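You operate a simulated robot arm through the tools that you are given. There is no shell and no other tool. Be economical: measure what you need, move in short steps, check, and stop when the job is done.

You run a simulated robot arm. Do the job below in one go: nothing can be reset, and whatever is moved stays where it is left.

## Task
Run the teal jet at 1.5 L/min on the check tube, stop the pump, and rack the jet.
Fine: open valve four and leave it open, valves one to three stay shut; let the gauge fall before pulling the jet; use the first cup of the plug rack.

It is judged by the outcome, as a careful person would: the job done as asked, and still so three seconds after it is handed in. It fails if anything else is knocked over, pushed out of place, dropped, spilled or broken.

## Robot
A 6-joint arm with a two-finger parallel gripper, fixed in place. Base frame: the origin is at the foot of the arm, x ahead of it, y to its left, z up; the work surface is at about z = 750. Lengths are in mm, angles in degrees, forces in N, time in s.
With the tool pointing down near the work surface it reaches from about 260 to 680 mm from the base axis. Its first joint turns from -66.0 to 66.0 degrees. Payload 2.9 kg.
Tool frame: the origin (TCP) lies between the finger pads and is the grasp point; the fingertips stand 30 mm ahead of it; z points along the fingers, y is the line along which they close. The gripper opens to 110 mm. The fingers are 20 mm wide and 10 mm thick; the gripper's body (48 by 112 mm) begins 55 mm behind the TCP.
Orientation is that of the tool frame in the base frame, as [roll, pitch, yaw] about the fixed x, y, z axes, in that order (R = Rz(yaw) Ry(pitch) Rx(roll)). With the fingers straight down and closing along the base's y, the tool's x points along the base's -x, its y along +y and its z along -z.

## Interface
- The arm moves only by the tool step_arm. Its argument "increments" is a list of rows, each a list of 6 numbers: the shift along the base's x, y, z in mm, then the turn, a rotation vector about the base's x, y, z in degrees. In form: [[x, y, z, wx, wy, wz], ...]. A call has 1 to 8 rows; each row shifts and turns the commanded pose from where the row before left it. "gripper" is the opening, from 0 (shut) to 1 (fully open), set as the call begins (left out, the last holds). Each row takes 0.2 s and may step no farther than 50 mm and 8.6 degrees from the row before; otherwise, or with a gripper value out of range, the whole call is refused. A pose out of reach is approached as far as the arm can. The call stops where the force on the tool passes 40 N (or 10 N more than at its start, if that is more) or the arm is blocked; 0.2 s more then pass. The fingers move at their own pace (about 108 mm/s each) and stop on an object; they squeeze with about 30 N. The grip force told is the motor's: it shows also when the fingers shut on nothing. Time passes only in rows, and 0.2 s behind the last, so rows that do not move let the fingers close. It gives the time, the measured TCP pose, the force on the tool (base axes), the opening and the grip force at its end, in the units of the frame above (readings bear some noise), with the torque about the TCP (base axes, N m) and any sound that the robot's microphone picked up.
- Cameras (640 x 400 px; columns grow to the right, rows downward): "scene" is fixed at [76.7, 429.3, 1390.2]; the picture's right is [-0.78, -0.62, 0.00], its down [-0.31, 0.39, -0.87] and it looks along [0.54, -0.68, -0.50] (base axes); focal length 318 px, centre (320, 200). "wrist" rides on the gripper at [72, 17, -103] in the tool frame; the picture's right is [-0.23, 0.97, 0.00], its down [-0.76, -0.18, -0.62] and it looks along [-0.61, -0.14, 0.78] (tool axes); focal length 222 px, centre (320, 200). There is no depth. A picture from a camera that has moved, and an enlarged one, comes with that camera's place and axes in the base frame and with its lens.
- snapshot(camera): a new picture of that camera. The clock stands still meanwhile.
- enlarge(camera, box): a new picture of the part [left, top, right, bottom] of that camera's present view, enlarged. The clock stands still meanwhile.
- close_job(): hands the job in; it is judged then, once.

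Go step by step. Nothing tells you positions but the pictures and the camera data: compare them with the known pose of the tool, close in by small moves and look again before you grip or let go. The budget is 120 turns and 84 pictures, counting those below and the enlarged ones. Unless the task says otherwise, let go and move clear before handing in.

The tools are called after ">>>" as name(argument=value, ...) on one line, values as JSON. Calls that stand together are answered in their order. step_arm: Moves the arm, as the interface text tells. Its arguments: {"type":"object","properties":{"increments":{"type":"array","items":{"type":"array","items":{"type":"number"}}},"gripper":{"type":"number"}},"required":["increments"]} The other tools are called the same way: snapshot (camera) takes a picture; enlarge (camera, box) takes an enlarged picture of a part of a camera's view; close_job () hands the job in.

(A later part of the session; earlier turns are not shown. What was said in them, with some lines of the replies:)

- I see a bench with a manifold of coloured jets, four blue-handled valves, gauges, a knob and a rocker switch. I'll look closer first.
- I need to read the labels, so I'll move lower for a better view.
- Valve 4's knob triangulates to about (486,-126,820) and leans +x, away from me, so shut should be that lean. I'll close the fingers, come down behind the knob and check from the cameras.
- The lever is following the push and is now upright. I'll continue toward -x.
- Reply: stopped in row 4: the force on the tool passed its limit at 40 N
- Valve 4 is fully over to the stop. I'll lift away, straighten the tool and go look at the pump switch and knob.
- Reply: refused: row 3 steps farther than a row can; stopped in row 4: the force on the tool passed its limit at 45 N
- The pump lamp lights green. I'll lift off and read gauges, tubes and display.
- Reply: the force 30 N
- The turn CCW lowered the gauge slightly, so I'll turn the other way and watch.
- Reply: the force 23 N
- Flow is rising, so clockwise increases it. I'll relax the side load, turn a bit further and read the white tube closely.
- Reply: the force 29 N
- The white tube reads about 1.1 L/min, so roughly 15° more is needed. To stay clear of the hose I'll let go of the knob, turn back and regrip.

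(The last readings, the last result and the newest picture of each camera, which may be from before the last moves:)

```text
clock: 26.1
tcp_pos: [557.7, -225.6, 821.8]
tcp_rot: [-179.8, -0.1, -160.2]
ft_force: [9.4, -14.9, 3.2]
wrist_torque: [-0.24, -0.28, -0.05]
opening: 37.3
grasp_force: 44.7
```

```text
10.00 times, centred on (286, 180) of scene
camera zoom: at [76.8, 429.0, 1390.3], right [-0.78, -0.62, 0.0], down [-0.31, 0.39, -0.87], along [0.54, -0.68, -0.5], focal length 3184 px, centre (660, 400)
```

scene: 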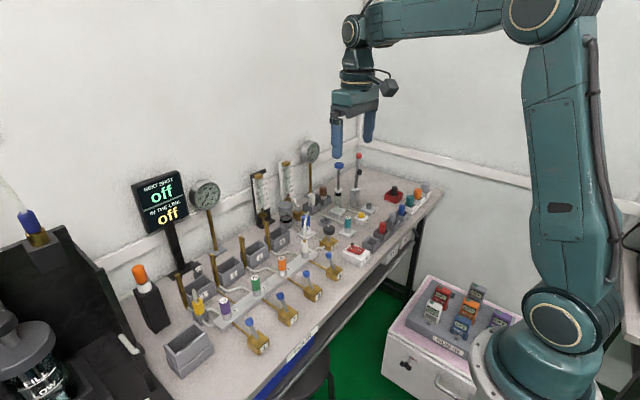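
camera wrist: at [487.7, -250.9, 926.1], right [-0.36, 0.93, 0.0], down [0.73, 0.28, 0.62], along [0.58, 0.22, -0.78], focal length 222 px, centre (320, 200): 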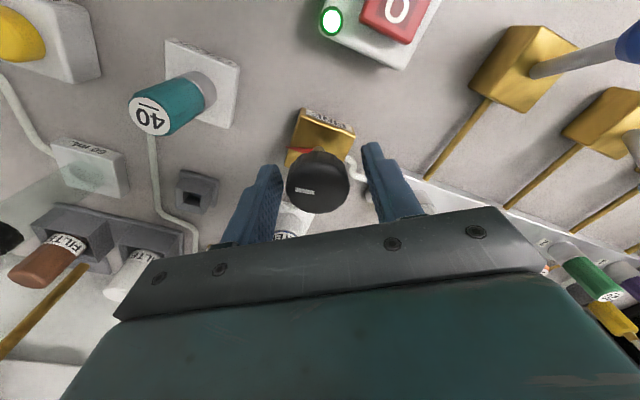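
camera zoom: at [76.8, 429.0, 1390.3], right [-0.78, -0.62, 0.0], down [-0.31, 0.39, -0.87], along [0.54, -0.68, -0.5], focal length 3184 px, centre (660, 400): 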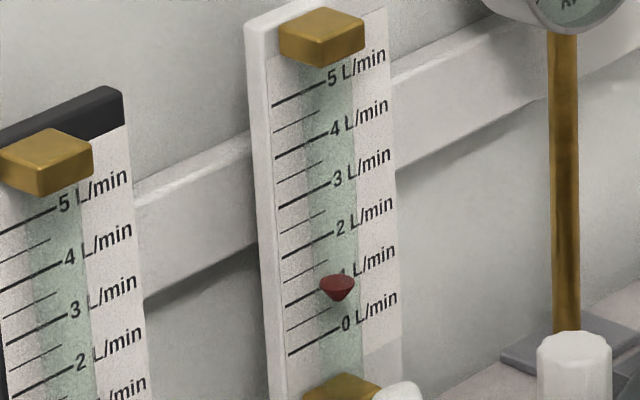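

>>> step_arm(increments=[[0, 0, 0, 0, 0, -7], [0, 0, 0, 0, 0, -7], [0, 0, 0, 0, 0, 0], [0, 0, 0, 0, 0, 0], [0, 0, 0, 0, 0, 0], [0, 0, 0, 0, 0, 0], [0, 0, 0, 0, 0, 0]])

>>> enlarge(camera="scene", box=[272, 170, 302, 200])

```text
clock: 27.7
tcp_pos: [557.8, -225.2, 821.5]
tcp_rot: [-179.9, -0.1, -174.1]
ft_force: [10.4, -14.1, 9.0]
wrist_torque: [-0.24, -0.11, -0.01]
opening: 37.1
grasp_force: 44.9
```

```text
13.33 times, centred on (287, 185) of scene
camera zoom: at [76.7, 429.1, 1390.3], right [-0.78, -0.62, 0.0], down [-0.31, 0.39, -0.87], along [0.54, -0.68, -0.5], focal length 4245 px, centre (760, 400)
```

zoom: 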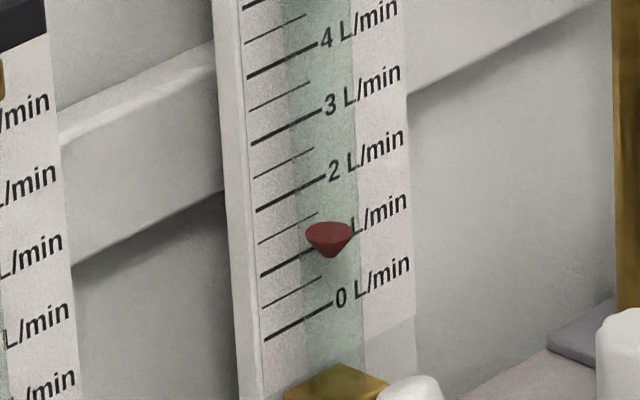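

The white tube reads about 1.47 L/min; a tiny nudge, then check once more.

>>> step_arm(increments=[[0, 0, 0, 0, 0, -2], [0, 0, 0, 0, 0, 0], [0, 0, 0, 0, 0, 0], [0, 0, 0, 0, 0, 0], [0, 0, 0, 0, 0, 0], [0, 0, 0, 0, 0, 0], [0, 0, 0, 0, 0, 0]])

>>> enlarge(camera="scene", box=[272, 170, 302, 200])

```text
clock: 29.3
tcp_pos: [557.2, -224.6, 821.9]
tcp_rot: [-179.8, 0.0, -176.2]
ft_force: [12.4, -12.4, 5.4]
wrist_torque: [-0.3, -0.31, -0.04]
opening: 37.4
grasp_force: 44.8
```

```text
13.33 times, centred on (287, 185) of scene
camera zoom: at [76.8, 429.1, 1390.3], right [-0.78, -0.62, 0.0], down [-0.31, 0.39, -0.87], along [0.54, -0.68, -0.5], focal length 4245 px, centre (760, 400)
```

zoom: 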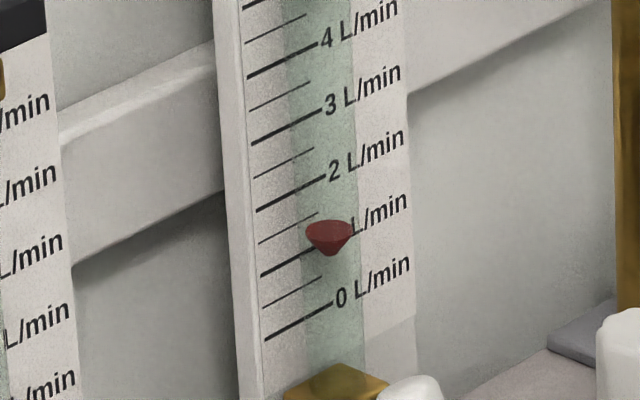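

>>> step_arm(increments=[[0, 0, 0, 0, 0, 0], [0, 0, 0, 0, 0, 0], [0, 0, 40, 0, 0, 0], [0, 0, 35, 0, 0, -4], [-40, 0, 0, 0, 0, 0], [-42, 3, 0, 0, 0, 0]], gripper=0.5)

>>> enlarge(camera="scene", box=[272, 170, 302, 200])

>>> enlarge(camera="scene", box=[180, 120, 340, 240])

```text
clock: 30.7
tcp_pos: [476.5, -220.4, 895.0]
tcp_rot: [-179.9, -0.2, 179.9]
ft_force: [0.7, 0.2, 0.0]
wrist_torque: [-0.01, -0.05, 0.02]
opening: 54.9
grasp_force: 0.1
```

```text
13.33 times, centred on (287, 185) of scene
camera zoom: at [76.7, 429.3, 1390.2], right [-0.78, -0.62, 0.0], down [-0.31, 0.39, -0.87], along [0.54, -0.68, -0.5], focal length 4245 px, centre (760, 400)
```

zoom: 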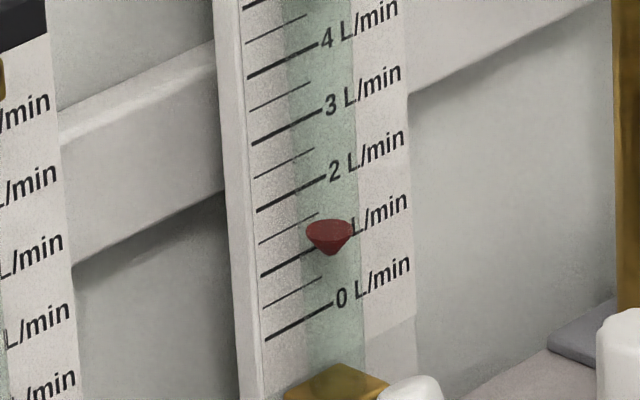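

```text
3.33 times, centred on (260, 180) of scene
camera zoom: at [76.7, 429.3, 1390.2], right [-0.78, -0.62, 0.0], down [-0.31, 0.39, -0.87], along [0.54, -0.68, -0.5], focal length 1061 px, centre (520, 267)
```

zoom: 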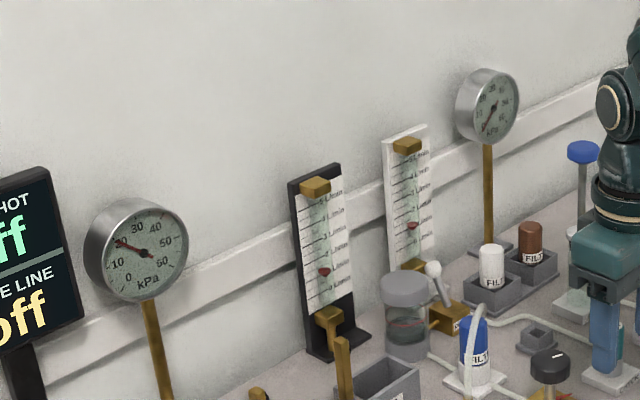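

Flow holds at ~1.5 on the white tube. Before stopping I'll confirm that the CHECK hose leads to the white tube.

>>> enlarge(camera="scene", box=[278, 188, 348, 232])

>>> enlarge(camera="scene", box=[246, 170, 286, 215])

```text
9.09 times, centred on (313, 210) of scene
camera zoom: at [76.7, 429.3, 1390.2], right [-0.78, -0.62, 0.0], down [-0.31, 0.39, -0.87], along [0.54, -0.68, -0.5], focal length 2894 px, centre (384, 109)
```

zoom: 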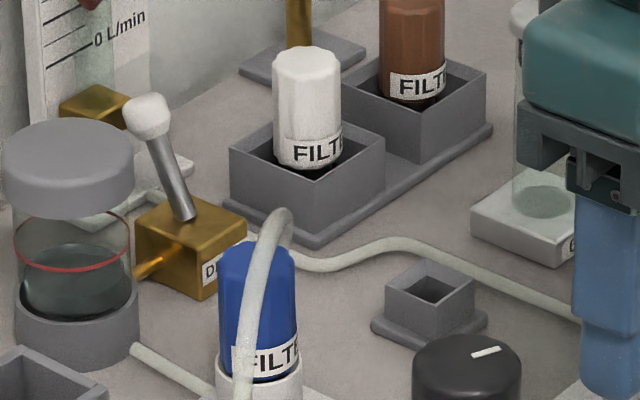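

```text
8.89 times, centred on (266, 192) of scene
camera zoom: at [76.7, 429.3, 1390.2], right [-0.78, -0.62, 0.0], down [-0.31, 0.39, -0.87], along [0.54, -0.68, -0.5], focal length 2830 px, centre (800, 267)
```

zoom: 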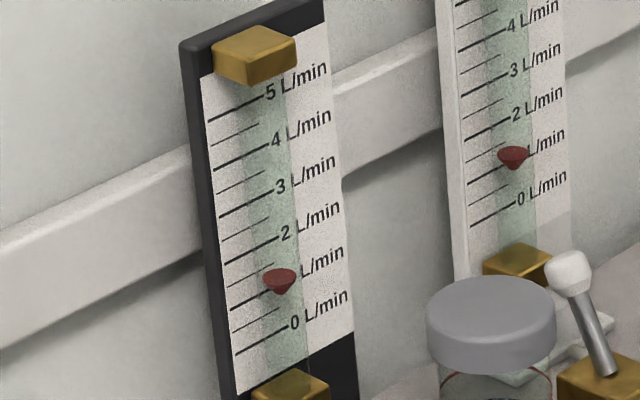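

Confirmed: the CHECK hose runs to the white tube. Now I'll close the fingers and press O on the pump.

>>> step_arm(increments=[[-2, -1, 0, 0, 0, 0], [0, 0, -35, 0, 0, 0], [0, 0, -25, 0, 0, 0], [0, 0, -10, 0, 0, 0], [0, 0, -3, 0, 0, 0], [0, 0, -3, 0, 0, 0], [0, 0, -2, 0, 0, 0], [0, 0, -2, 0, 0, 0]], gripper=0)

>>> enlarge(camera="scene", box=[310, 200, 410, 280])

```text
clock: 32.5
tcp_pos: [474.5, -222.7, 819.3]
tcp_rot: [-179.7, 0.1, -180.0]
ft_force: [-5.6, 5.6, 34.9]
wrist_torque: [0.2, 0.52, -0.06]
opening: 0.1
grasp_force: 29.7
```

```text
5.00 times, centred on (360, 240) of scene
camera zoom: at [76.0, 429.7, 1390.1], right [-0.78, -0.62, 0.0], down [-0.31, 0.39, -0.87], along [0.54, -0.68, -0.5], focal length 1592 px, centre (120, 0)
```

zoom: 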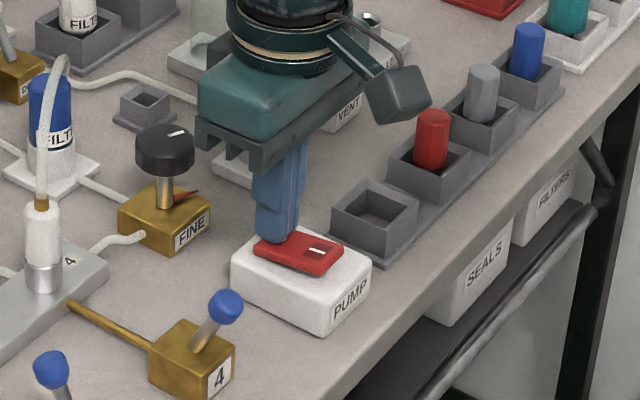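

>>> step_arm(increments=[[0, 0, 30, 0, 0, 0], [0, -20, 40, 0, 0, 0], [10, -30, 10, 0, 0, 0], [20, -30, 0, 0, 0, 0], [33, -3, 0, 0, 0, 0]], gripper=0.5)

>>> enlarge(camera="scene", box=[180, 120, 340, 240])

>>> enlarge(camera="scene", box=[310, 170, 410, 270])

>>> snapshot(camera="wrist")

```text
clock: 33.7
tcp_pos: [536.3, -306.0, 896.1]
tcp_rot: [-179.9, -0.1, 179.9]
ft_force: [1.1, 0.0, 0.0]
wrist_torque: [-0.02, -0.01, 0.01]
opening: 54.8
grasp_force: 0.1
```

```text
3.33 times, centred on (260, 180) of scene
camera zoom: at [76.7, 429.3, 1390.2], right [-0.78, -0.62, 0.0], down [-0.31, 0.39, -0.87], along [0.54, -0.68, -0.5], focal length 1061 px, centre (520, 267)
```

zoom: 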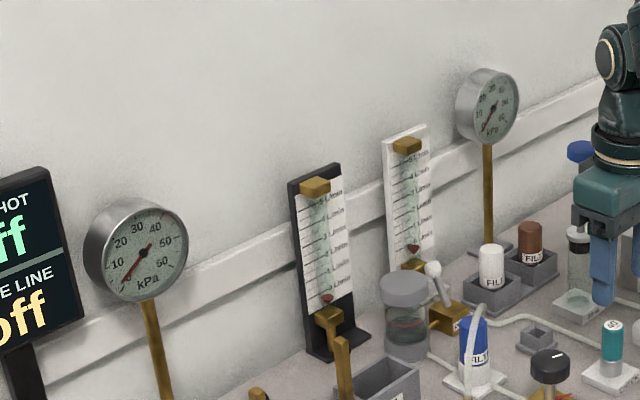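

```text
4.00 times, centred on (360, 220) of scene
camera zoom: at [76.7, 429.3, 1390.2], right [-0.78, -0.62, 0.0], down [-0.31, 0.39, -0.87], along [0.54, -0.68, -0.5], focal length 1274 px, centre (160, 120)
```

zoom: 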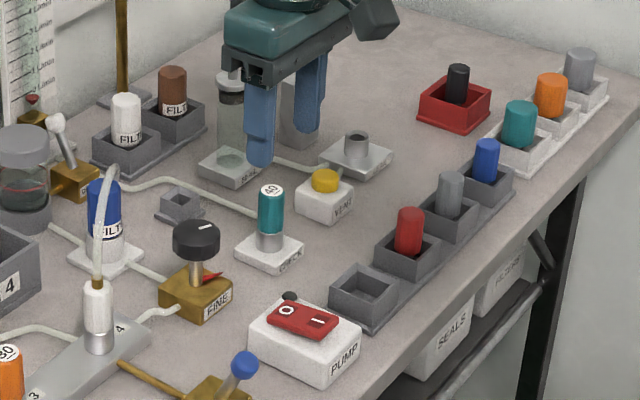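

```text
27 pictures are left
camera wrist: at [464.0, -288.8, 1001.9], right [0.23, 0.97, 0.0], down [0.76, -0.18, 0.62], along [0.6, -0.14, -0.78], focal length 222 px, centre (320, 200)
```

wrist: 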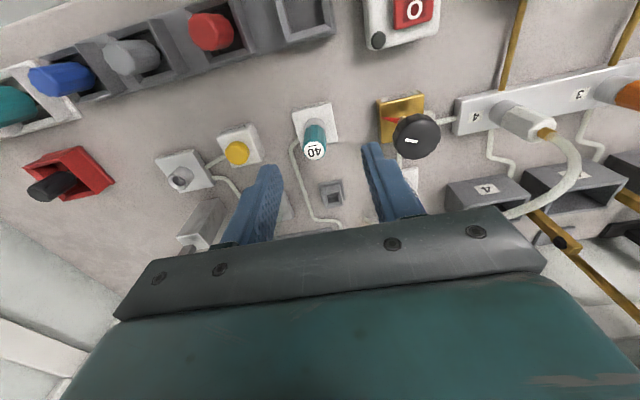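

Pump is off and the gauge has fallen to near zero. The jet is at about (539,-310); I'll lower around it without gripping and check.

>>> step_arm(increments=[[2, -4, -25, 0, 0, 0], [0, 0, -25, 0, 0, 0], [0, 0, -20, 0, 0, 0]])

>>> snapshot(camera="wrist")

>>> enlarge(camera="scene", box=[300, 190, 400, 270])

>>> enlarge(camera="scene", box=[180, 170, 230, 210])

```text
clock: 34.5
tcp_pos: [536.0, -309.7, 827.7]
tcp_rot: [-180.0, -0.1, 179.9]
ft_force: [0.0, 1.1, 0.5]
wrist_torque: [0.01, 0.0, 0.03]
opening: 55.0
grasp_force: 0.0
```

```text
26 pictures are left
camera wrist: at [465.0, -292.5, 931.4], right [0.23, 0.97, 0.0], down [0.76, -0.18, 0.62], along [0.6, -0.14, -0.78], focal length 222 px, centre (320, 200)
```

wrist: 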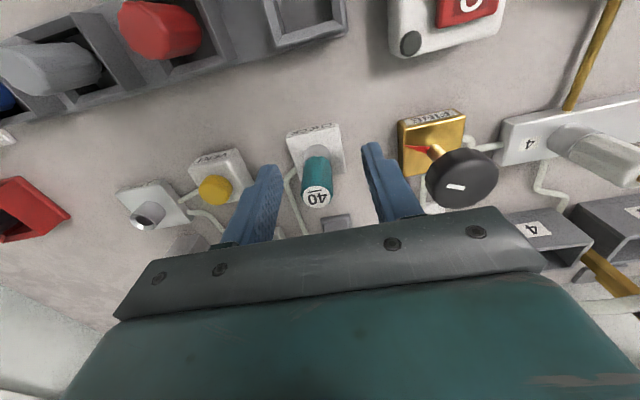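

```text
5.00 times, centred on (350, 230) of scene
camera zoom: at [76.7, 429.3, 1390.2], right [-0.78, -0.62, 0.0], down [-0.31, 0.39, -0.87], along [0.54, -0.68, -0.5], focal length 1592 px, centre (170, 50)
```

zoom: 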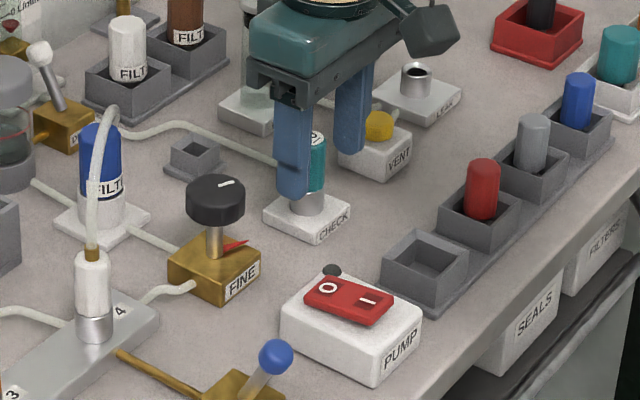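

```text
10.00 times, centred on (205, 190) of scene
camera zoom: at [76.7, 429.3, 1390.2], right [-0.78, -0.62, 0.0], down [-0.31, 0.39, -0.87], along [0.54, -0.68, -0.5], focal length 3184 px, centre (1470, 300)
```

zoom: 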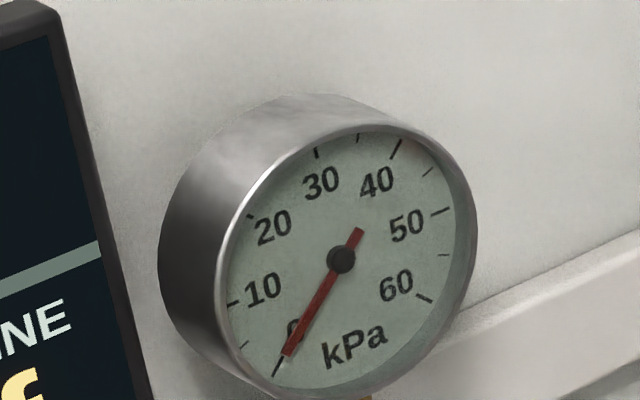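

Gauge at zero. Gripping the jet now, then a short test lift.

>>> step_arm(increments=[[0, 0, 0, 0, 0, 0], [0, 0, 0, 0, 0, 0], [0, 0, 0, 0, 0, 0], [0, 0, 0, 0, 0, 0], [0, 0, 0, 0, 0, 0], [0, 0, 0, 0, 0, 0]], gripper=0)

>>> enlarge(camera="scene", box=[180, 120, 340, 240])

```text
clock: 35.9
tcp_pos: [536.3, -310.9, 827.7]
tcp_rot: [-179.8, -0.1, 179.6]
ft_force: [-3.0, -17.6, 2.6]
wrist_torque: [-0.91, 0.1, -0.22]
opening: 18.1
grasp_force: 29.4
```

```text
3.33 times, centred on (260, 180) of scene
camera zoom: at [76.6, 429.0, 1390.4], right [-0.78, -0.62, 0.0], down [-0.31, 0.39, -0.87], along [0.54, -0.68, -0.5], focal length 1061 px, centre (520, 267)
```

zoom: 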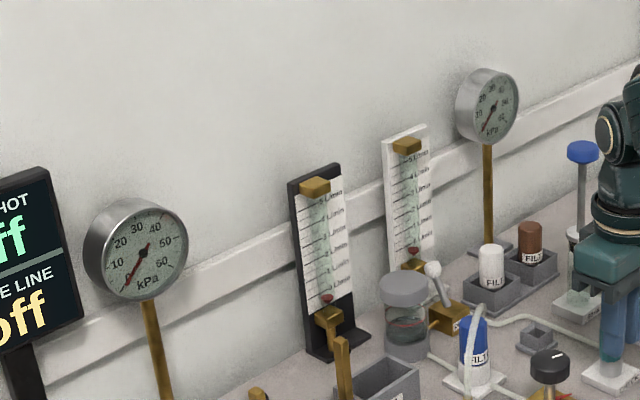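

>>> step_arm(increments=[[0, -2, 0, 0, 0, 0], [0, 0, 3, 0, 0, 0], [0, 0, 6, 0, 0, 0], [0, 0, 10, 0, 0, 0], [0, 0, 15, 0, 0, 0]])

>>> enlarge(camera="scene", box=[300, 170, 400, 270])

```text
clock: 37.1
tcp_pos: [539.5, -311.3, 862.2]
tcp_rot: [180.0, -0.3, 180.0]
ft_force: [0.6, 0.0, -0.2]
wrist_torque: [-0.04, 0.0, 0.02]
opening: 17.9
grasp_force: 30.0
```

```text
4.00 times, centred on (350, 220) of scene
camera zoom: at [76.6, 429.3, 1390.2], right [-0.78, -0.62, 0.0], down [-0.31, 0.39, -0.87], along [0.54, -0.68, -0.5], focal length 1274 px, centre (200, 120)
```

zoom: 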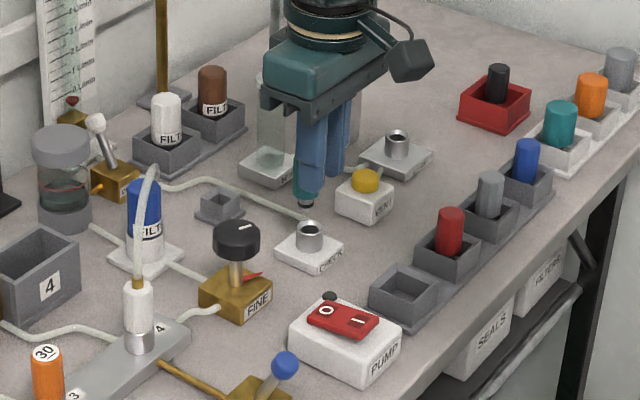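

The jet is out, but I'm holding it low, so the fingers would enter the cup. I'll seat it back, regrip near its top, then move it.

>>> step_arm(increments=[[0, 0, -15, 0, 0, 0], [0, 0, -10, 0, 0, 0], [0, 0, -5, 0, 0, 0], [0, 0, -4, 0, 0, 0]])

>>> enlarge(camera="scene", box=[310, 190, 390, 254])

```text
clock: 38.1
tcp_pos: [538.8, -312.2, 827.1]
tcp_rot: [-179.8, -0.2, 179.8]
ft_force: [-14.2, -6.3, 10.6]
wrist_torque: [-0.27, 0.61, -0.07]
opening: 17.8
grasp_force: 30.1
```

```text
6.25 times, centred on (350, 222) of scene
camera zoom: at [76.2, 429.3, 1390.3], right [-0.78, -0.62, 0.0], down [-0.31, 0.39, -0.87], along [0.54, -0.68, -0.5], focal length 1990 px, centre (132, 62)
```

zoom: 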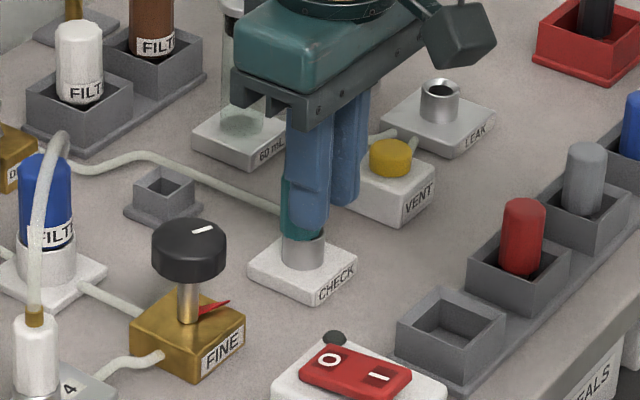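

>>> step_arm(increments=[[-1, 0, 0, 0, 0, 0], [0, 0, 0, 0, 0, 0], [-1, 0, 9, 0, 0, 0], [0, 0, 8, 0, 0, 0]], gripper=0.35)

>>> snapshot(camera="wrist")

>>> enlarge(camera="scene", box=[310, 190, 390, 254])

```text
clock: 39.1
tcp_pos: [537.4, -312.0, 844.3]
tcp_rot: [-179.8, -0.2, 179.9]
ft_force: [-0.9, -0.3, -0.6]
wrist_torque: [0.02, 0.0, 0.02]
opening: 38.3
grasp_force: 0.0
```

```text
20 pictures are left
camera wrist: at [464.7, -294.4, 948.3], right [0.23, 0.97, 0.0], down [0.76, -0.18, 0.62], along [0.6, -0.14, -0.78], focal length 222 px, centre (320, 200)
```

wrist: 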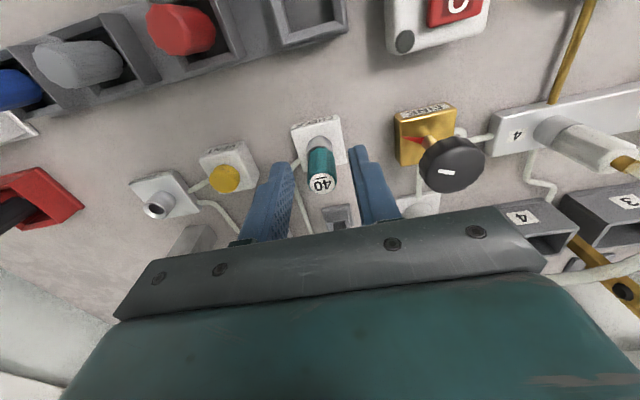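

```text
6.25 times, centred on (350, 222) of scene
camera zoom: at [76.7, 429.3, 1390.2], right [-0.78, -0.62, 0.0], down [-0.31, 0.39, -0.87], along [0.54, -0.68, -0.5], focal length 1990 px, centre (132, 62)
```

zoom: 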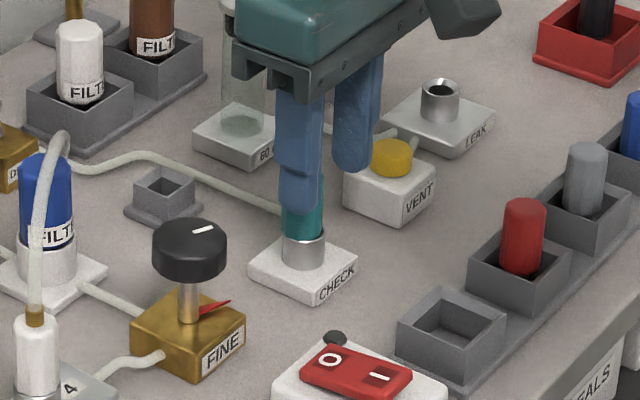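

>>> step_arm(increments=[[0, 0, 0, 0, 0, 0], [0, 0, 0, 0, 0, 0], [0, 0, 3, 0, 0, 0], [0, 0, 12, 0, 0, 0], [0, 0, 20, 0, 0, 0], [0, 0, 15, 0, 0, 0], [-40, 5, 0, 0, 0, 0], [-44, 4, 0, 0, 0, 0]], gripper=0)

>>> snapshot(camera="wrist")

>>> enlarge(camera="scene", box=[320, 190, 420, 270])

```text
clock: 40.9
tcp_pos: [453.3, -303.8, 893.9]
tcp_rot: [-179.9, -0.2, 180.0]
ft_force: [-0.4, 0.6, -0.9]
wrist_torque: [0.02, -0.03, -0.01]
opening: 0.5
grasp_force: 29.9
```

```text
18 pictures are left
camera wrist: at [381.6, -285.5, 998.2], right [0.23, 0.97, 0.0], down [0.76, -0.18, 0.62], along [0.6, -0.14, -0.78], focal length 222 px, centre (320, 200)
```

wrist: 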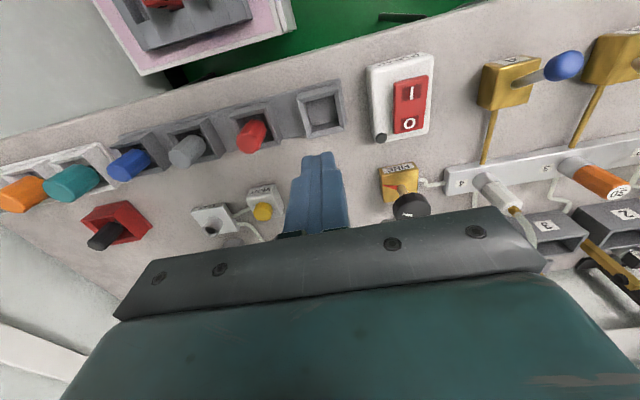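

```text
5.00 times, centred on (370, 230) of scene
camera zoom: at [76.7, 429.3, 1390.2], right [-0.78, -0.62, 0.0], down [-0.31, 0.39, -0.87], along [0.54, -0.68, -0.5], focal length 1592 px, centre (70, 50)
```

zoom: 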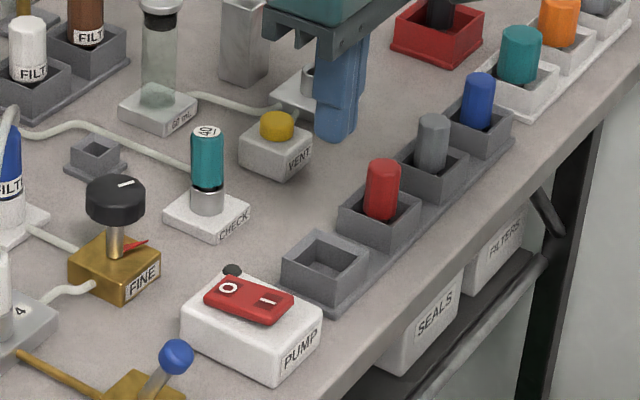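

The jet slipped and stayed seated in CHECK. I'll go back and grip it slightly lower with a longer squeeze.

>>> step_arm(increments=[[42, -4, 0, 0, 0, 0], [42, -4, 0, 0, 0, 0], [0, 0, -30, 0, 0, 0], [0, 0, -30, 0, 0, 0]], gripper=0.4)

>>> snapshot(camera="wrist")

```text
clock: 41.9
tcp_pos: [536.0, -310.7, 832.0]
tcp_rot: [-179.8, -0.1, 179.8]
ft_force: [-0.2, 0.8, -0.9]
wrist_torque: [-0.02, -0.01, 0.01]
opening: 44.1
grasp_force: 0.0
```

```text
16 pictures are left
camera wrist: at [463.3, -293.6, 936.6], right [0.23, 0.97, 0.0], down [0.76, -0.18, 0.62], along [0.6, -0.14, -0.78], focal length 222 px, centre (320, 200)
```

wrist: 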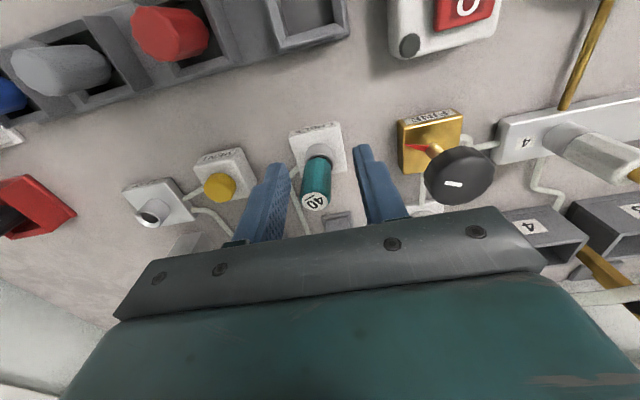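

>>> step_arm(increments=[[1, -1, 0, 0, 0, 0], [0, 0, 0, 0, 0, 0], [0, 0, 0, 0, 0, 0], [0, 0, 0, 0, 0, 0], [0, 0, 2, 0, 0, 0], [0, 0, 2, 0, 0, 0], [0, 0, 4, 0, 0, 0], [0, 0, 8, 0, 0, 0]], gripper=0)

```text
clock: 43.7
tcp_pos: [537.4, -312.5, 850.4]
tcp_rot: [-179.8, -0.1, 179.8]
ft_force: [0.2, 0.8, 0.1]
wrist_torque: [-0.03, 0.0, 0.0]
opening: 0.2
grasp_force: 30.3
```

>>> step_arm(increments=[[0, 0, 6, 0, 0, 0], [0, 0, 0, 0, 0, 0], [0, 0, -15, 0, 0, 0], [0, 0, -14.5, 0, 0, 0]], gripper=0.4)

>>> enlarge(camera="scene", box=[310, 190, 390, 254])

```text
clock: 44.7
tcp_pos: [536.6, -311.3, 826.4]
tcp_rot: [-179.8, -0.1, 179.9]
ft_force: [0.0, -0.3, 0.7]
wrist_torque: [-0.01, 0.0, 0.03]
opening: 43.7
grasp_force: 0.0
```

```text
6.25 times, centred on (350, 222) of scene
camera zoom: at [76.7, 429.3, 1390.2], right [-0.78, -0.62, 0.0], down [-0.31, 0.39, -0.87], along [0.54, -0.68, -0.5], focal length 1990 px, centre (132, 62)
```

zoom: 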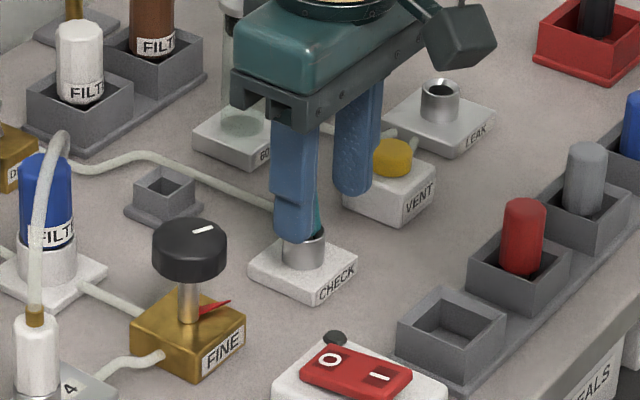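

>>> step_arm(increments=[[1, -1, 0, 0, 0, 0], [0, 0, 0, 0, 0, 0], [0, 0, 0, 0, 0, 0], [0, 0, 0, 0, 0, 0], [0, 0, 3, 0, 0, 0], [0, 0, 6, 0, 0, 0], [0, 0, 10, 0, 0, 0], [0, 0, 15, 0, 0, 0]], gripper=0)

```text
clock: 46.5
tcp_pos: [538.4, -312.6, 859.9]
tcp_rot: [-179.9, -0.3, 179.8]
ft_force: [0.1, 0.4, 1.1]
wrist_torque: [0.0, 0.01, 0.03]
opening: 0.0
grasp_force: 29.9
```

>>> step_arm(increments=[[0, 0, 0, 0, 0, 0], [0, 0, 0, 0, 0, 0], [0, 0, -18, 0, 0, 0], [0, 0, -14.5, 0, 0, 0]], gripper=0.4)

>>> step_arm(increments=[[0, 0, 0, 0, 0, 0], [0, 0, 0, 0, 0, 0], [0, 0, 0, 0, 0, 0], [0, 0, 0, 0, 0, 0], [0, 0, 0, 0, 0, 0]], gripper=0)

>>> enlarge(camera="scene", box=[320, 200, 370, 240])

```text
clock: 47.5
tcp_pos: [538.4, -312.6, 828.0]
tcp_rot: [-179.9, -0.1, 179.9]
ft_force: [0.1, 0.7, -0.6]
wrist_torque: [0.02, -0.01, -0.03]
opening: 43.8
grasp_force: 0.0
```

```text
clock: 48.7
tcp_pos: [538.1, -312.1, 828.0]
tcp_rot: [-179.8, -0.1, 180.0]
ft_force: [0.2, 0.2, 0.6]
wrist_torque: [-0.02, 0.01, -0.01]
opening: 0.2
grasp_force: 30.4
```

```text
10.00 times, centred on (345, 220) of scene
camera zoom: at [76.6, 429.3, 1390.2], right [-0.78, -0.62, 0.0], down [-0.31, 0.39, -0.87], along [0.54, -0.68, -0.5], focal length 3184 px, centre (70, 0)
```

zoom: 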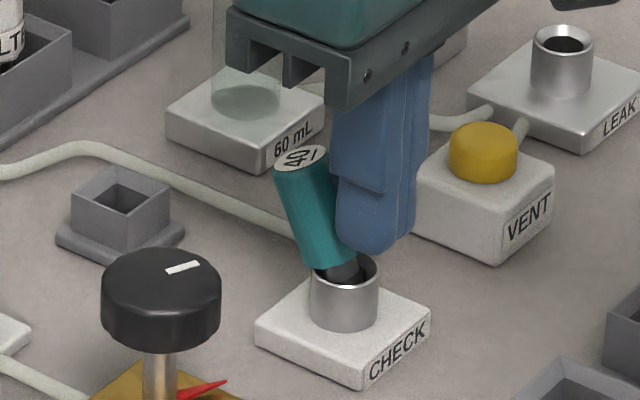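

The jet is now half out and leaning in its socket, beside the closed fingers. I'll lift straight up carefully and look.

>>> step_arm(increments=[[-3, -1, 0, 0, 0, 0], [-3, 0, 10, 0, 0, 0], [0, 0, 30, 0, 0, 0], [0, 0, 30, 0, 0, 0]])

>>> enlarge(camera="scene", box=[320, 200, 370, 240])

>>> enlarge(camera="wrist", box=[250, 80, 410, 180])

```text
clock: 49.7
tcp_pos: [531.8, -312.5, 896.9]
tcp_rot: [-179.8, 0.0, 179.9]
ft_force: [-0.5, -0.2, -0.1]
wrist_torque: [0.02, 0.0, -0.04]
opening: 0.0
grasp_force: 29.7
```

```text
10.00 times, centred on (345, 220) of scene
camera zoom: at [76.7, 429.3, 1390.2], right [-0.78, -0.62, 0.0], down [-0.31, 0.39, -0.87], along [0.54, -0.68, -0.5], focal length 3184 px, centre (70, 0)
```

zoom: 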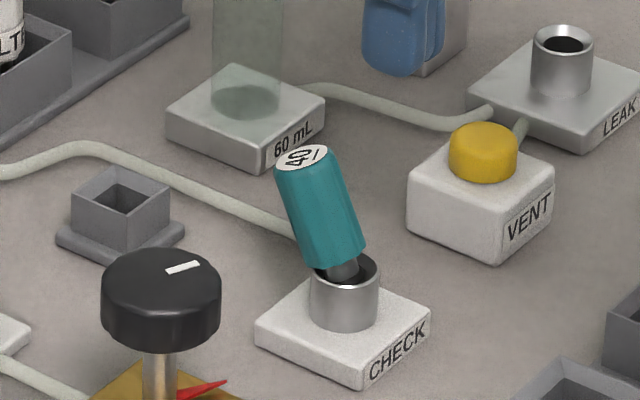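

```text
4.00 times, centred on (330, 130) of wrist
camera zoom: at [459.7, -295.7, 1002.1], right [0.23, 0.97, 0.0], down [0.76, -0.18, 0.62], along [0.6, -0.14, -0.78], focal length 888 px, centre (280, 480)
```

zoom: 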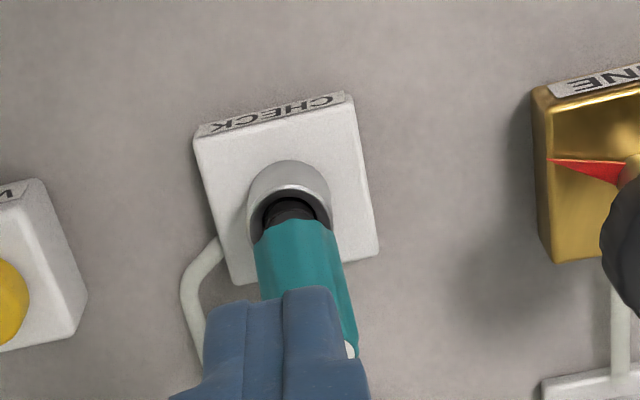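

The jet leans toward +x/+y by about 20°, stub still in the socket. I'll turn the gripper so it closes across the lean and approach centred on it.

>>> step_arm(increments=[[4, 1, 0, 0, 0, 8], [4, 1, 0, 0, 0, 8], [4, 1, 0, 0, 0, 8], [2, 1, -15, 0, 0, 7]], gripper=0.45)

>>> enlarge(camera="wrist", box=[240, 80, 400, 200])

```text
clock: 50.7
tcp_pos: [545.3, -309.9, 883.0]
tcp_rot: [-179.9, -0.1, -149.1]
ft_force: [0.1, -0.4, 0.1]
wrist_torque: [-0.01, 0.0, 0.0]
opening: 49.7
grasp_force: 0.0
```

```text
3.33 times, centred on (320, 140) of wrist
camera zoom: at [475.6, -332.4, 987.3], right [-0.31, 0.95, 0.0], down [0.74, 0.24, 0.62], along [0.59, 0.19, -0.78], focal length 740 px, centre (320, 400)
```

zoom: 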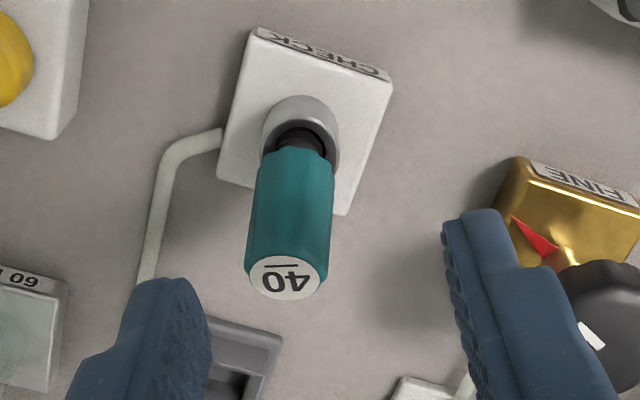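

The lean is almost purely toward +x, about 28°. I'll square the yaw, tilt the tool to match the jet's axis and line up above it.

>>> step_arm(increments=[[5, -1, 5, 0, 0, -8], [5, -1, 5, 0, 0, -8], [5, -1, 0, 0, 0, -6], [8, -1, 0, 0, 7, 0], [8, 0, 0, 0, 7, 0], [8, 0, -4, 0, 7, 0], [2, 0, -8, 0, 7, 0]])

>>> enlarge(camera="wrist", box=[200, 80, 440, 230])

```text
clock: 52.3
tcp_pos: [565.7, -252.1, 887.3]
tcp_rot: [174.5, -11.7, -170.9]
ft_force: [0.7, -0.6, -0.2]
wrist_torque: [-0.01, 0.01, 0.0]
opening: 49.6
grasp_force: 0.0
out of reach, approached as far as the arm can: row 5, 6, 7
```

```text
2.67 times, centred on (320, 155) of wrist
camera zoom: at [515.7, -253.1, 1005.4], right [0.09, 1.0, 0.04], down [0.9, -0.1, 0.43], along [0.44, 0.0, -0.9], focal length 592 px, centre (320, 320)
```

zoom: 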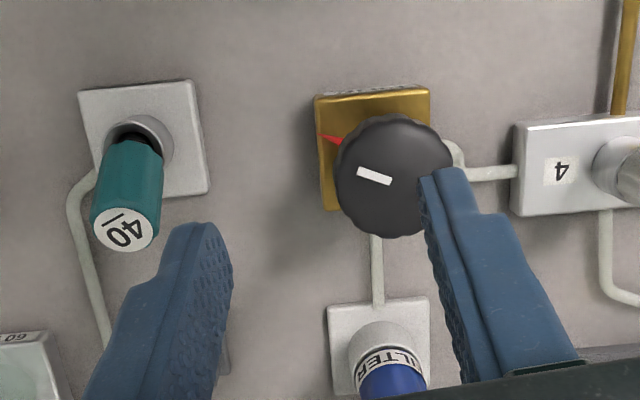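

That tilt is out of reach. I'll reverse it and grip the jet with the tool upright instead.

>>> step_arm(increments=[[-2, 0, 8, 0, -7, 0], [-8, 0, 4, 0, -7, 0], [-8, 0, 0, 0, -7, 0], [-8, 1, 0, 0, -7, 0]])

```text
clock: 53.3
tcp_pos: [524.3, -257.9, 897.4]
tcp_rot: [-178.3, 7.6, -171.0]
ft_force: [-0.2, 0.8, 0.1]
wrist_torque: [-0.03, -0.03, -0.02]
opening: 49.6
grasp_force: 0.1
```

>>> step_arm(increments=[[0, -15, 0, 0.25, 3.9, -1], [6, -20, 0, 0.25, 3.9, -1], [10, -20, 0, 0, 0, 0], [8, -1, -5, 0, 0, 0]])

>>> snapshot(camera="wrist")

```text
clock: 54.3
tcp_pos: [548.6, -317.7, 891.0]
tcp_rot: [-180.0, -0.2, -173.1]
ft_force: [-0.4, 0.6, 0.1]
wrist_torque: [0.0, 0.02, 0.01]
opening: 49.4
grasp_force: 0.1
```

```text
9 pictures are left
camera wrist: at [474.8, -308.8, 996.3], right [0.11, 0.99, 0.0], down [0.78, -0.08, 0.62], along [0.62, -0.07, -0.78], focal length 222 px, centre (320, 200)
```

wrist: 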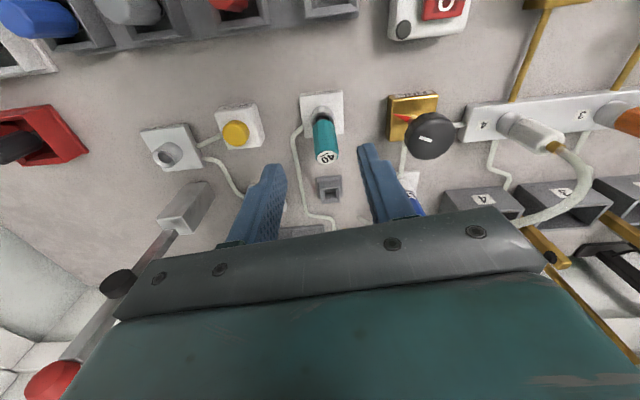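

The jet's mid-point is about (551,-314,814). Lowering around it and gripping.

>>> step_arm(increments=[[1.5, 2, -22, 0, 0, 0], [1, 1.5, -20, 0, 0, 0], [0, 0, -20, 0, 0, 0]])

>>> step_arm(increments=[[0, 0, 0, 0, 0, 0], [0, 0, 0, 0, 0, 0], [0, 0, 0, 0, 0, 0], [0, 0, 0, 0, 0, 0]], gripper=0)

```text
clock: 55.1
tcp_pos: [551.5, -313.7, 829.1]
tcp_rot: [-179.9, -0.2, -173.1]
ft_force: [0.0, -0.4, 1.3]
wrist_torque: [-0.01, 0.02, -0.01]
opening: 49.7
grasp_force: 0.0
```

```text
clock: 56.1
tcp_pos: [551.6, -313.4, 830.7]
tcp_rot: [-180.0, -0.2, -173.1]
ft_force: [1.4, 0.4, -0.2]
wrist_torque: [-0.04, -0.08, -0.01]
opening: 19.8
grasp_force: 30.1
```

Gripped (19.8 mm). Lifting gently and checking.

>>> step_arm(increments=[[1, 0, 3, 0, 0, 0], [2, 0, 5, 0, 0, 0], [2, 0, 10, 0, 0, 0], [0, 0, 20, 0, 0, 0], [0, 0, 20, 0, 0, 0]])

>>> enlarge(camera="scene", box=[315, 180, 375, 228])

```text
clock: 57.3
tcp_pos: [554.8, -312.9, 889.1]
tcp_rot: [-179.9, -0.2, -173.1]
ft_force: [0.0, -1.3, -0.8]
wrist_torque: [-0.01, 0.0, 0.0]
opening: 19.6
grasp_force: 30.1
```

```text
8.33 times, centred on (345, 204) of scene
camera zoom: at [76.7, 429.3, 1390.2], right [-0.78, -0.62, 0.0], down [-0.31, 0.39, -0.87], along [0.54, -0.68, -0.5], focal length 2653 px, centre (112, 167)
```

zoom: 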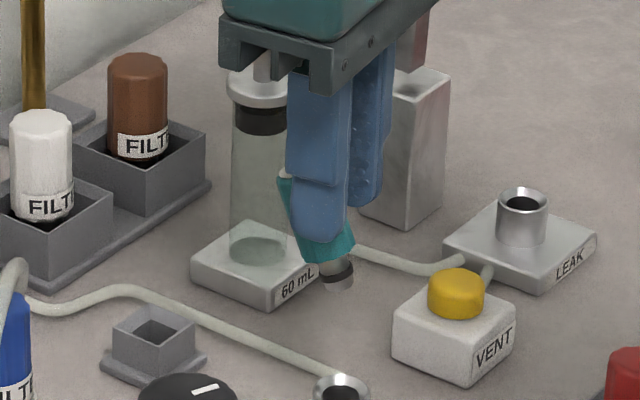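

>>> step_arm(increments=[[-40, 4, 0, 0, 0, -7], [-40, 4, 0, 0, -7, 0], [-34, 4, 0, 0, -7, 0], [0, 1, 0, 0, -7, 0], [0, 0, 0, 0, -7, 0], [0, 0, -20, 0, 0, 0]])

>>> enlarge(camera="scene", box=[335, 190, 405, 260])

>>> snapshot(camera="wrist")

```text
clock: 58.7
tcp_pos: [441.9, -300.9, 867.4]
tcp_rot: [-179.9, 27.9, 179.9]
ft_force: [0.0, 0.2, 0.0]
wrist_torque: [-0.01, 0.0, 0.02]
opening: 19.6
grasp_force: 30.2
```

```text
5.71 times, centred on (370, 225) of scene
camera zoom: at [76.7, 429.3, 1390.2], right [-0.78, -0.62, 0.0], down [-0.31, 0.39, -0.87], along [0.54, -0.68, -0.5], focal length 1819 px, centre (34, 57)
```

zoom: 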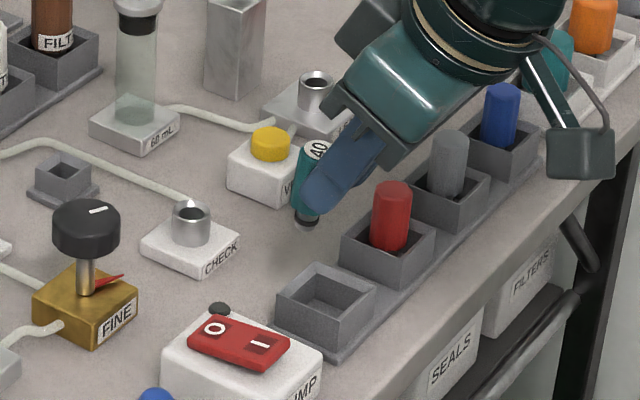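

```text
6 pictures are left
camera wrist: at [329.5, -282.8, 927.0], right [0.2, 0.97, 0.1], down [0.38, -0.18, 0.91], along [0.9, -0.14, -0.41], focal length 222 px, centre (320, 200)
```

wrist: 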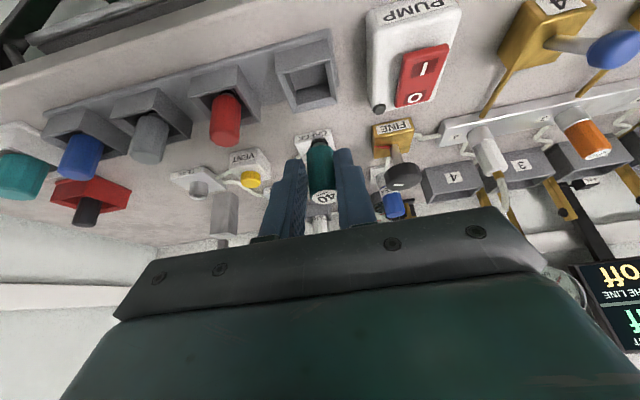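

The jet hangs upright at about x=466, so it needs to shift -17 in x to sit over the first cup. I'll shift, lower to just above the rim, and check.

>>> step_arm(increments=[[-17, 1, 0, 0, 0, 0], [0, 0, -20, 0, 0, 0], [0, 0, -13, 0, 0, 0]])

>>> enlarge(camera="scene", box=[350, 215, 394, 255])

```text
clock: 59.5
tcp_pos: [426.0, -300.0, 835.7]
tcp_rot: [-179.9, 27.8, 179.8]
ft_force: [0.1, 0.0, -0.1]
wrist_torque: [0.0, -0.01, -0.03]
opening: 19.6
grasp_force: 29.4
```

```text
10.00 times, centred on (372, 235) of scene
camera zoom: at [76.7, 429.3, 1390.2], right [-0.78, -0.62, 0.0], down [-0.31, 0.39, -0.87], along [0.54, -0.68, -0.5], focal length 3184 px, centre (-200, -150)
```

zoom: 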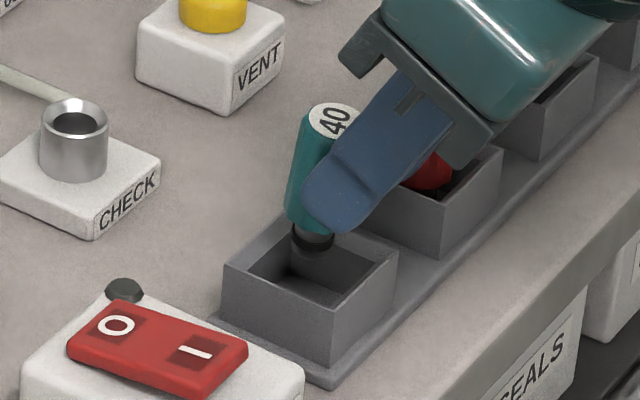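

Nearly centred above the cup. Small correction, then lower slowly into it.

>>> step_arm(increments=[[1, -2, -6, 0, 0, 0], [0, 0, -7, 0, 0, 0], [0, 0, -4, 0, 0, 0], [0, 0, -2, 0, 0, 0]])

>>> enlarge(camera="scene", box=[350, 215, 394, 255])

```text
clock: 60.5
tcp_pos: [426.1, -300.9, 815.7]
tcp_rot: [-179.9, 27.8, 179.9]
ft_force: [0.3, 0.5, -0.7]
wrist_torque: [0.04, 0.01, 0.02]
opening: 19.8
grasp_force: 30.6
```

```text
10.00 times, centred on (372, 235) of scene
camera zoom: at [76.7, 429.3, 1390.2], right [-0.78, -0.62, 0.0], down [-0.31, 0.39, -0.87], along [0.54, -0.68, -0.5], focal length 3184 px, centre (-200, -150)
```

zoom: 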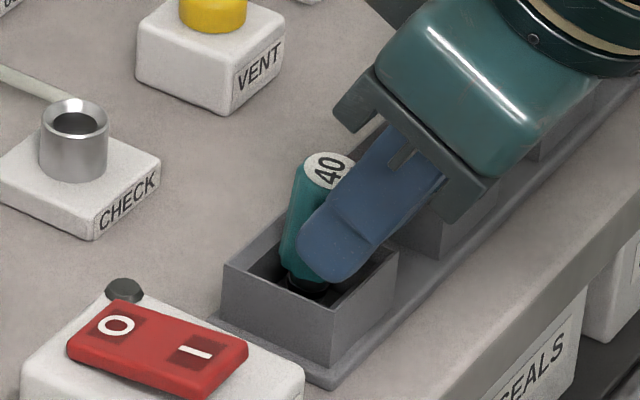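

>>> step_arm(increments=[[0, 0, -3, 0, 0, 0], [0, 0, -2, 0, 0, 0], [0, 0, -2, 0, 0, 0]])

```text
clock: 61.3
tcp_pos: [427.0, -301.8, 810.4]
tcp_rot: [-179.6, 28.2, 179.9]
ft_force: [-4.1, 1.7, 20.4]
wrist_torque: [0.1, -0.22, 0.03]
opening: 19.6
grasp_force: 30.1
```

>>> step_arm(increments=[[0, 0, 1, 0, 0, 0], [0, 0, 0, 0, 0, 0], [0, 0, 0, 0, 0, 0]], gripper=0.33)

>>> enlarge(camera="scene", box=[350, 215, 394, 255])

```text
clock: 62.1
tcp_pos: [425.8, -300.9, 809.8]
tcp_rot: [-179.9, 27.8, 179.9]
ft_force: [0.0, -0.4, 0.4]
wrist_torque: [0.02, 0.01, 0.0]
opening: 36.3
grasp_force: 0.1
```

```text
10.00 times, centred on (372, 235) of scene
camera zoom: at [76.7, 429.3, 1390.2], right [-0.78, -0.62, 0.0], down [-0.31, 0.39, -0.87], along [0.54, -0.68, -0.5], focal length 3184 px, centre (-200, -150)
```

zoom: 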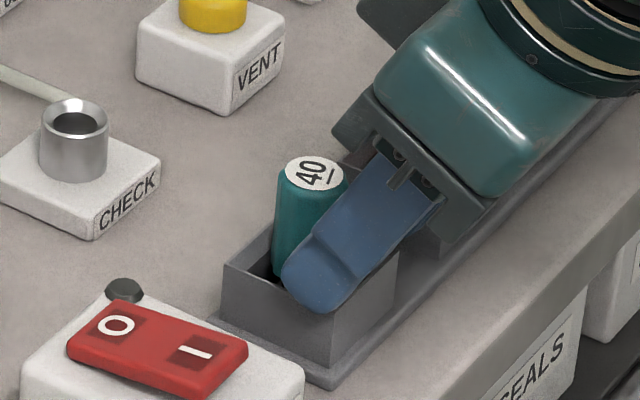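

The jet stands in the cup. I'll withdraw back along the tool axis, untilt, and check.

>>> step_arm(increments=[[-7, 0, 13, 0, 0, 0], [-12, 0, 22, 0, 0, 0], [-12, 0, 22, 0, 0, 0], [-12, 0, 35, 0, 0, 0], [0, 0, 30, 0, 7, 0], [0, 0, 20, 0, 7, 0], [0, 0, 20, 0, 7, 0], [0, 0, 0, 0, 7, 0]])

>>> enlarge(camera="scene", box=[280, 170, 430, 290])

```text
clock: 63.9
tcp_pos: [382.9, -300.5, 972.4]
tcp_rot: [180.0, -0.3, 179.9]
ft_force: [1.0, -0.6, 0.1]
wrist_torque: [0.02, 0.0, -0.01]
opening: 36.4
grasp_force: 0.0
```

```text
3.33 times, centred on (355, 230) of scene
camera zoom: at [76.6, 429.3, 1390.2], right [-0.78, -0.62, 0.0], down [-0.31, 0.39, -0.87], along [0.54, -0.68, -0.5], focal length 1061 px, centre (203, 100)
```

zoom: 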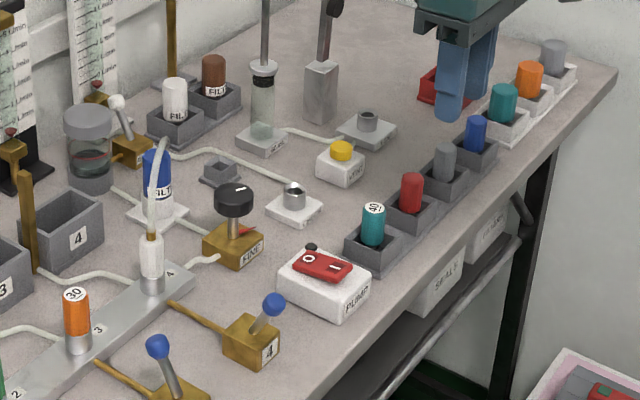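

The jet stands in the first rack cup. Valve four is open, valves one to three are shut, the pump is off and the arm is clear, so I'm handing in.

>>> close_job()

```text
The job is handed in.
```

The job is done: the teal jet ran at about 1.5 L/min on the check tube, with the flow read by eye from the camera. I stopped the pump, let the gauge fall to zero, and put the jet in the first cup of the plug rack. Valve four is open and valves one to three are shut.

After the first pull I put the jet back in CHECK to get a higher grip. It then slipped from the gripper a few times and ended up half out and leaning in its socket. I gripped it again there and racked it, and saw nothing else moved or spilled.
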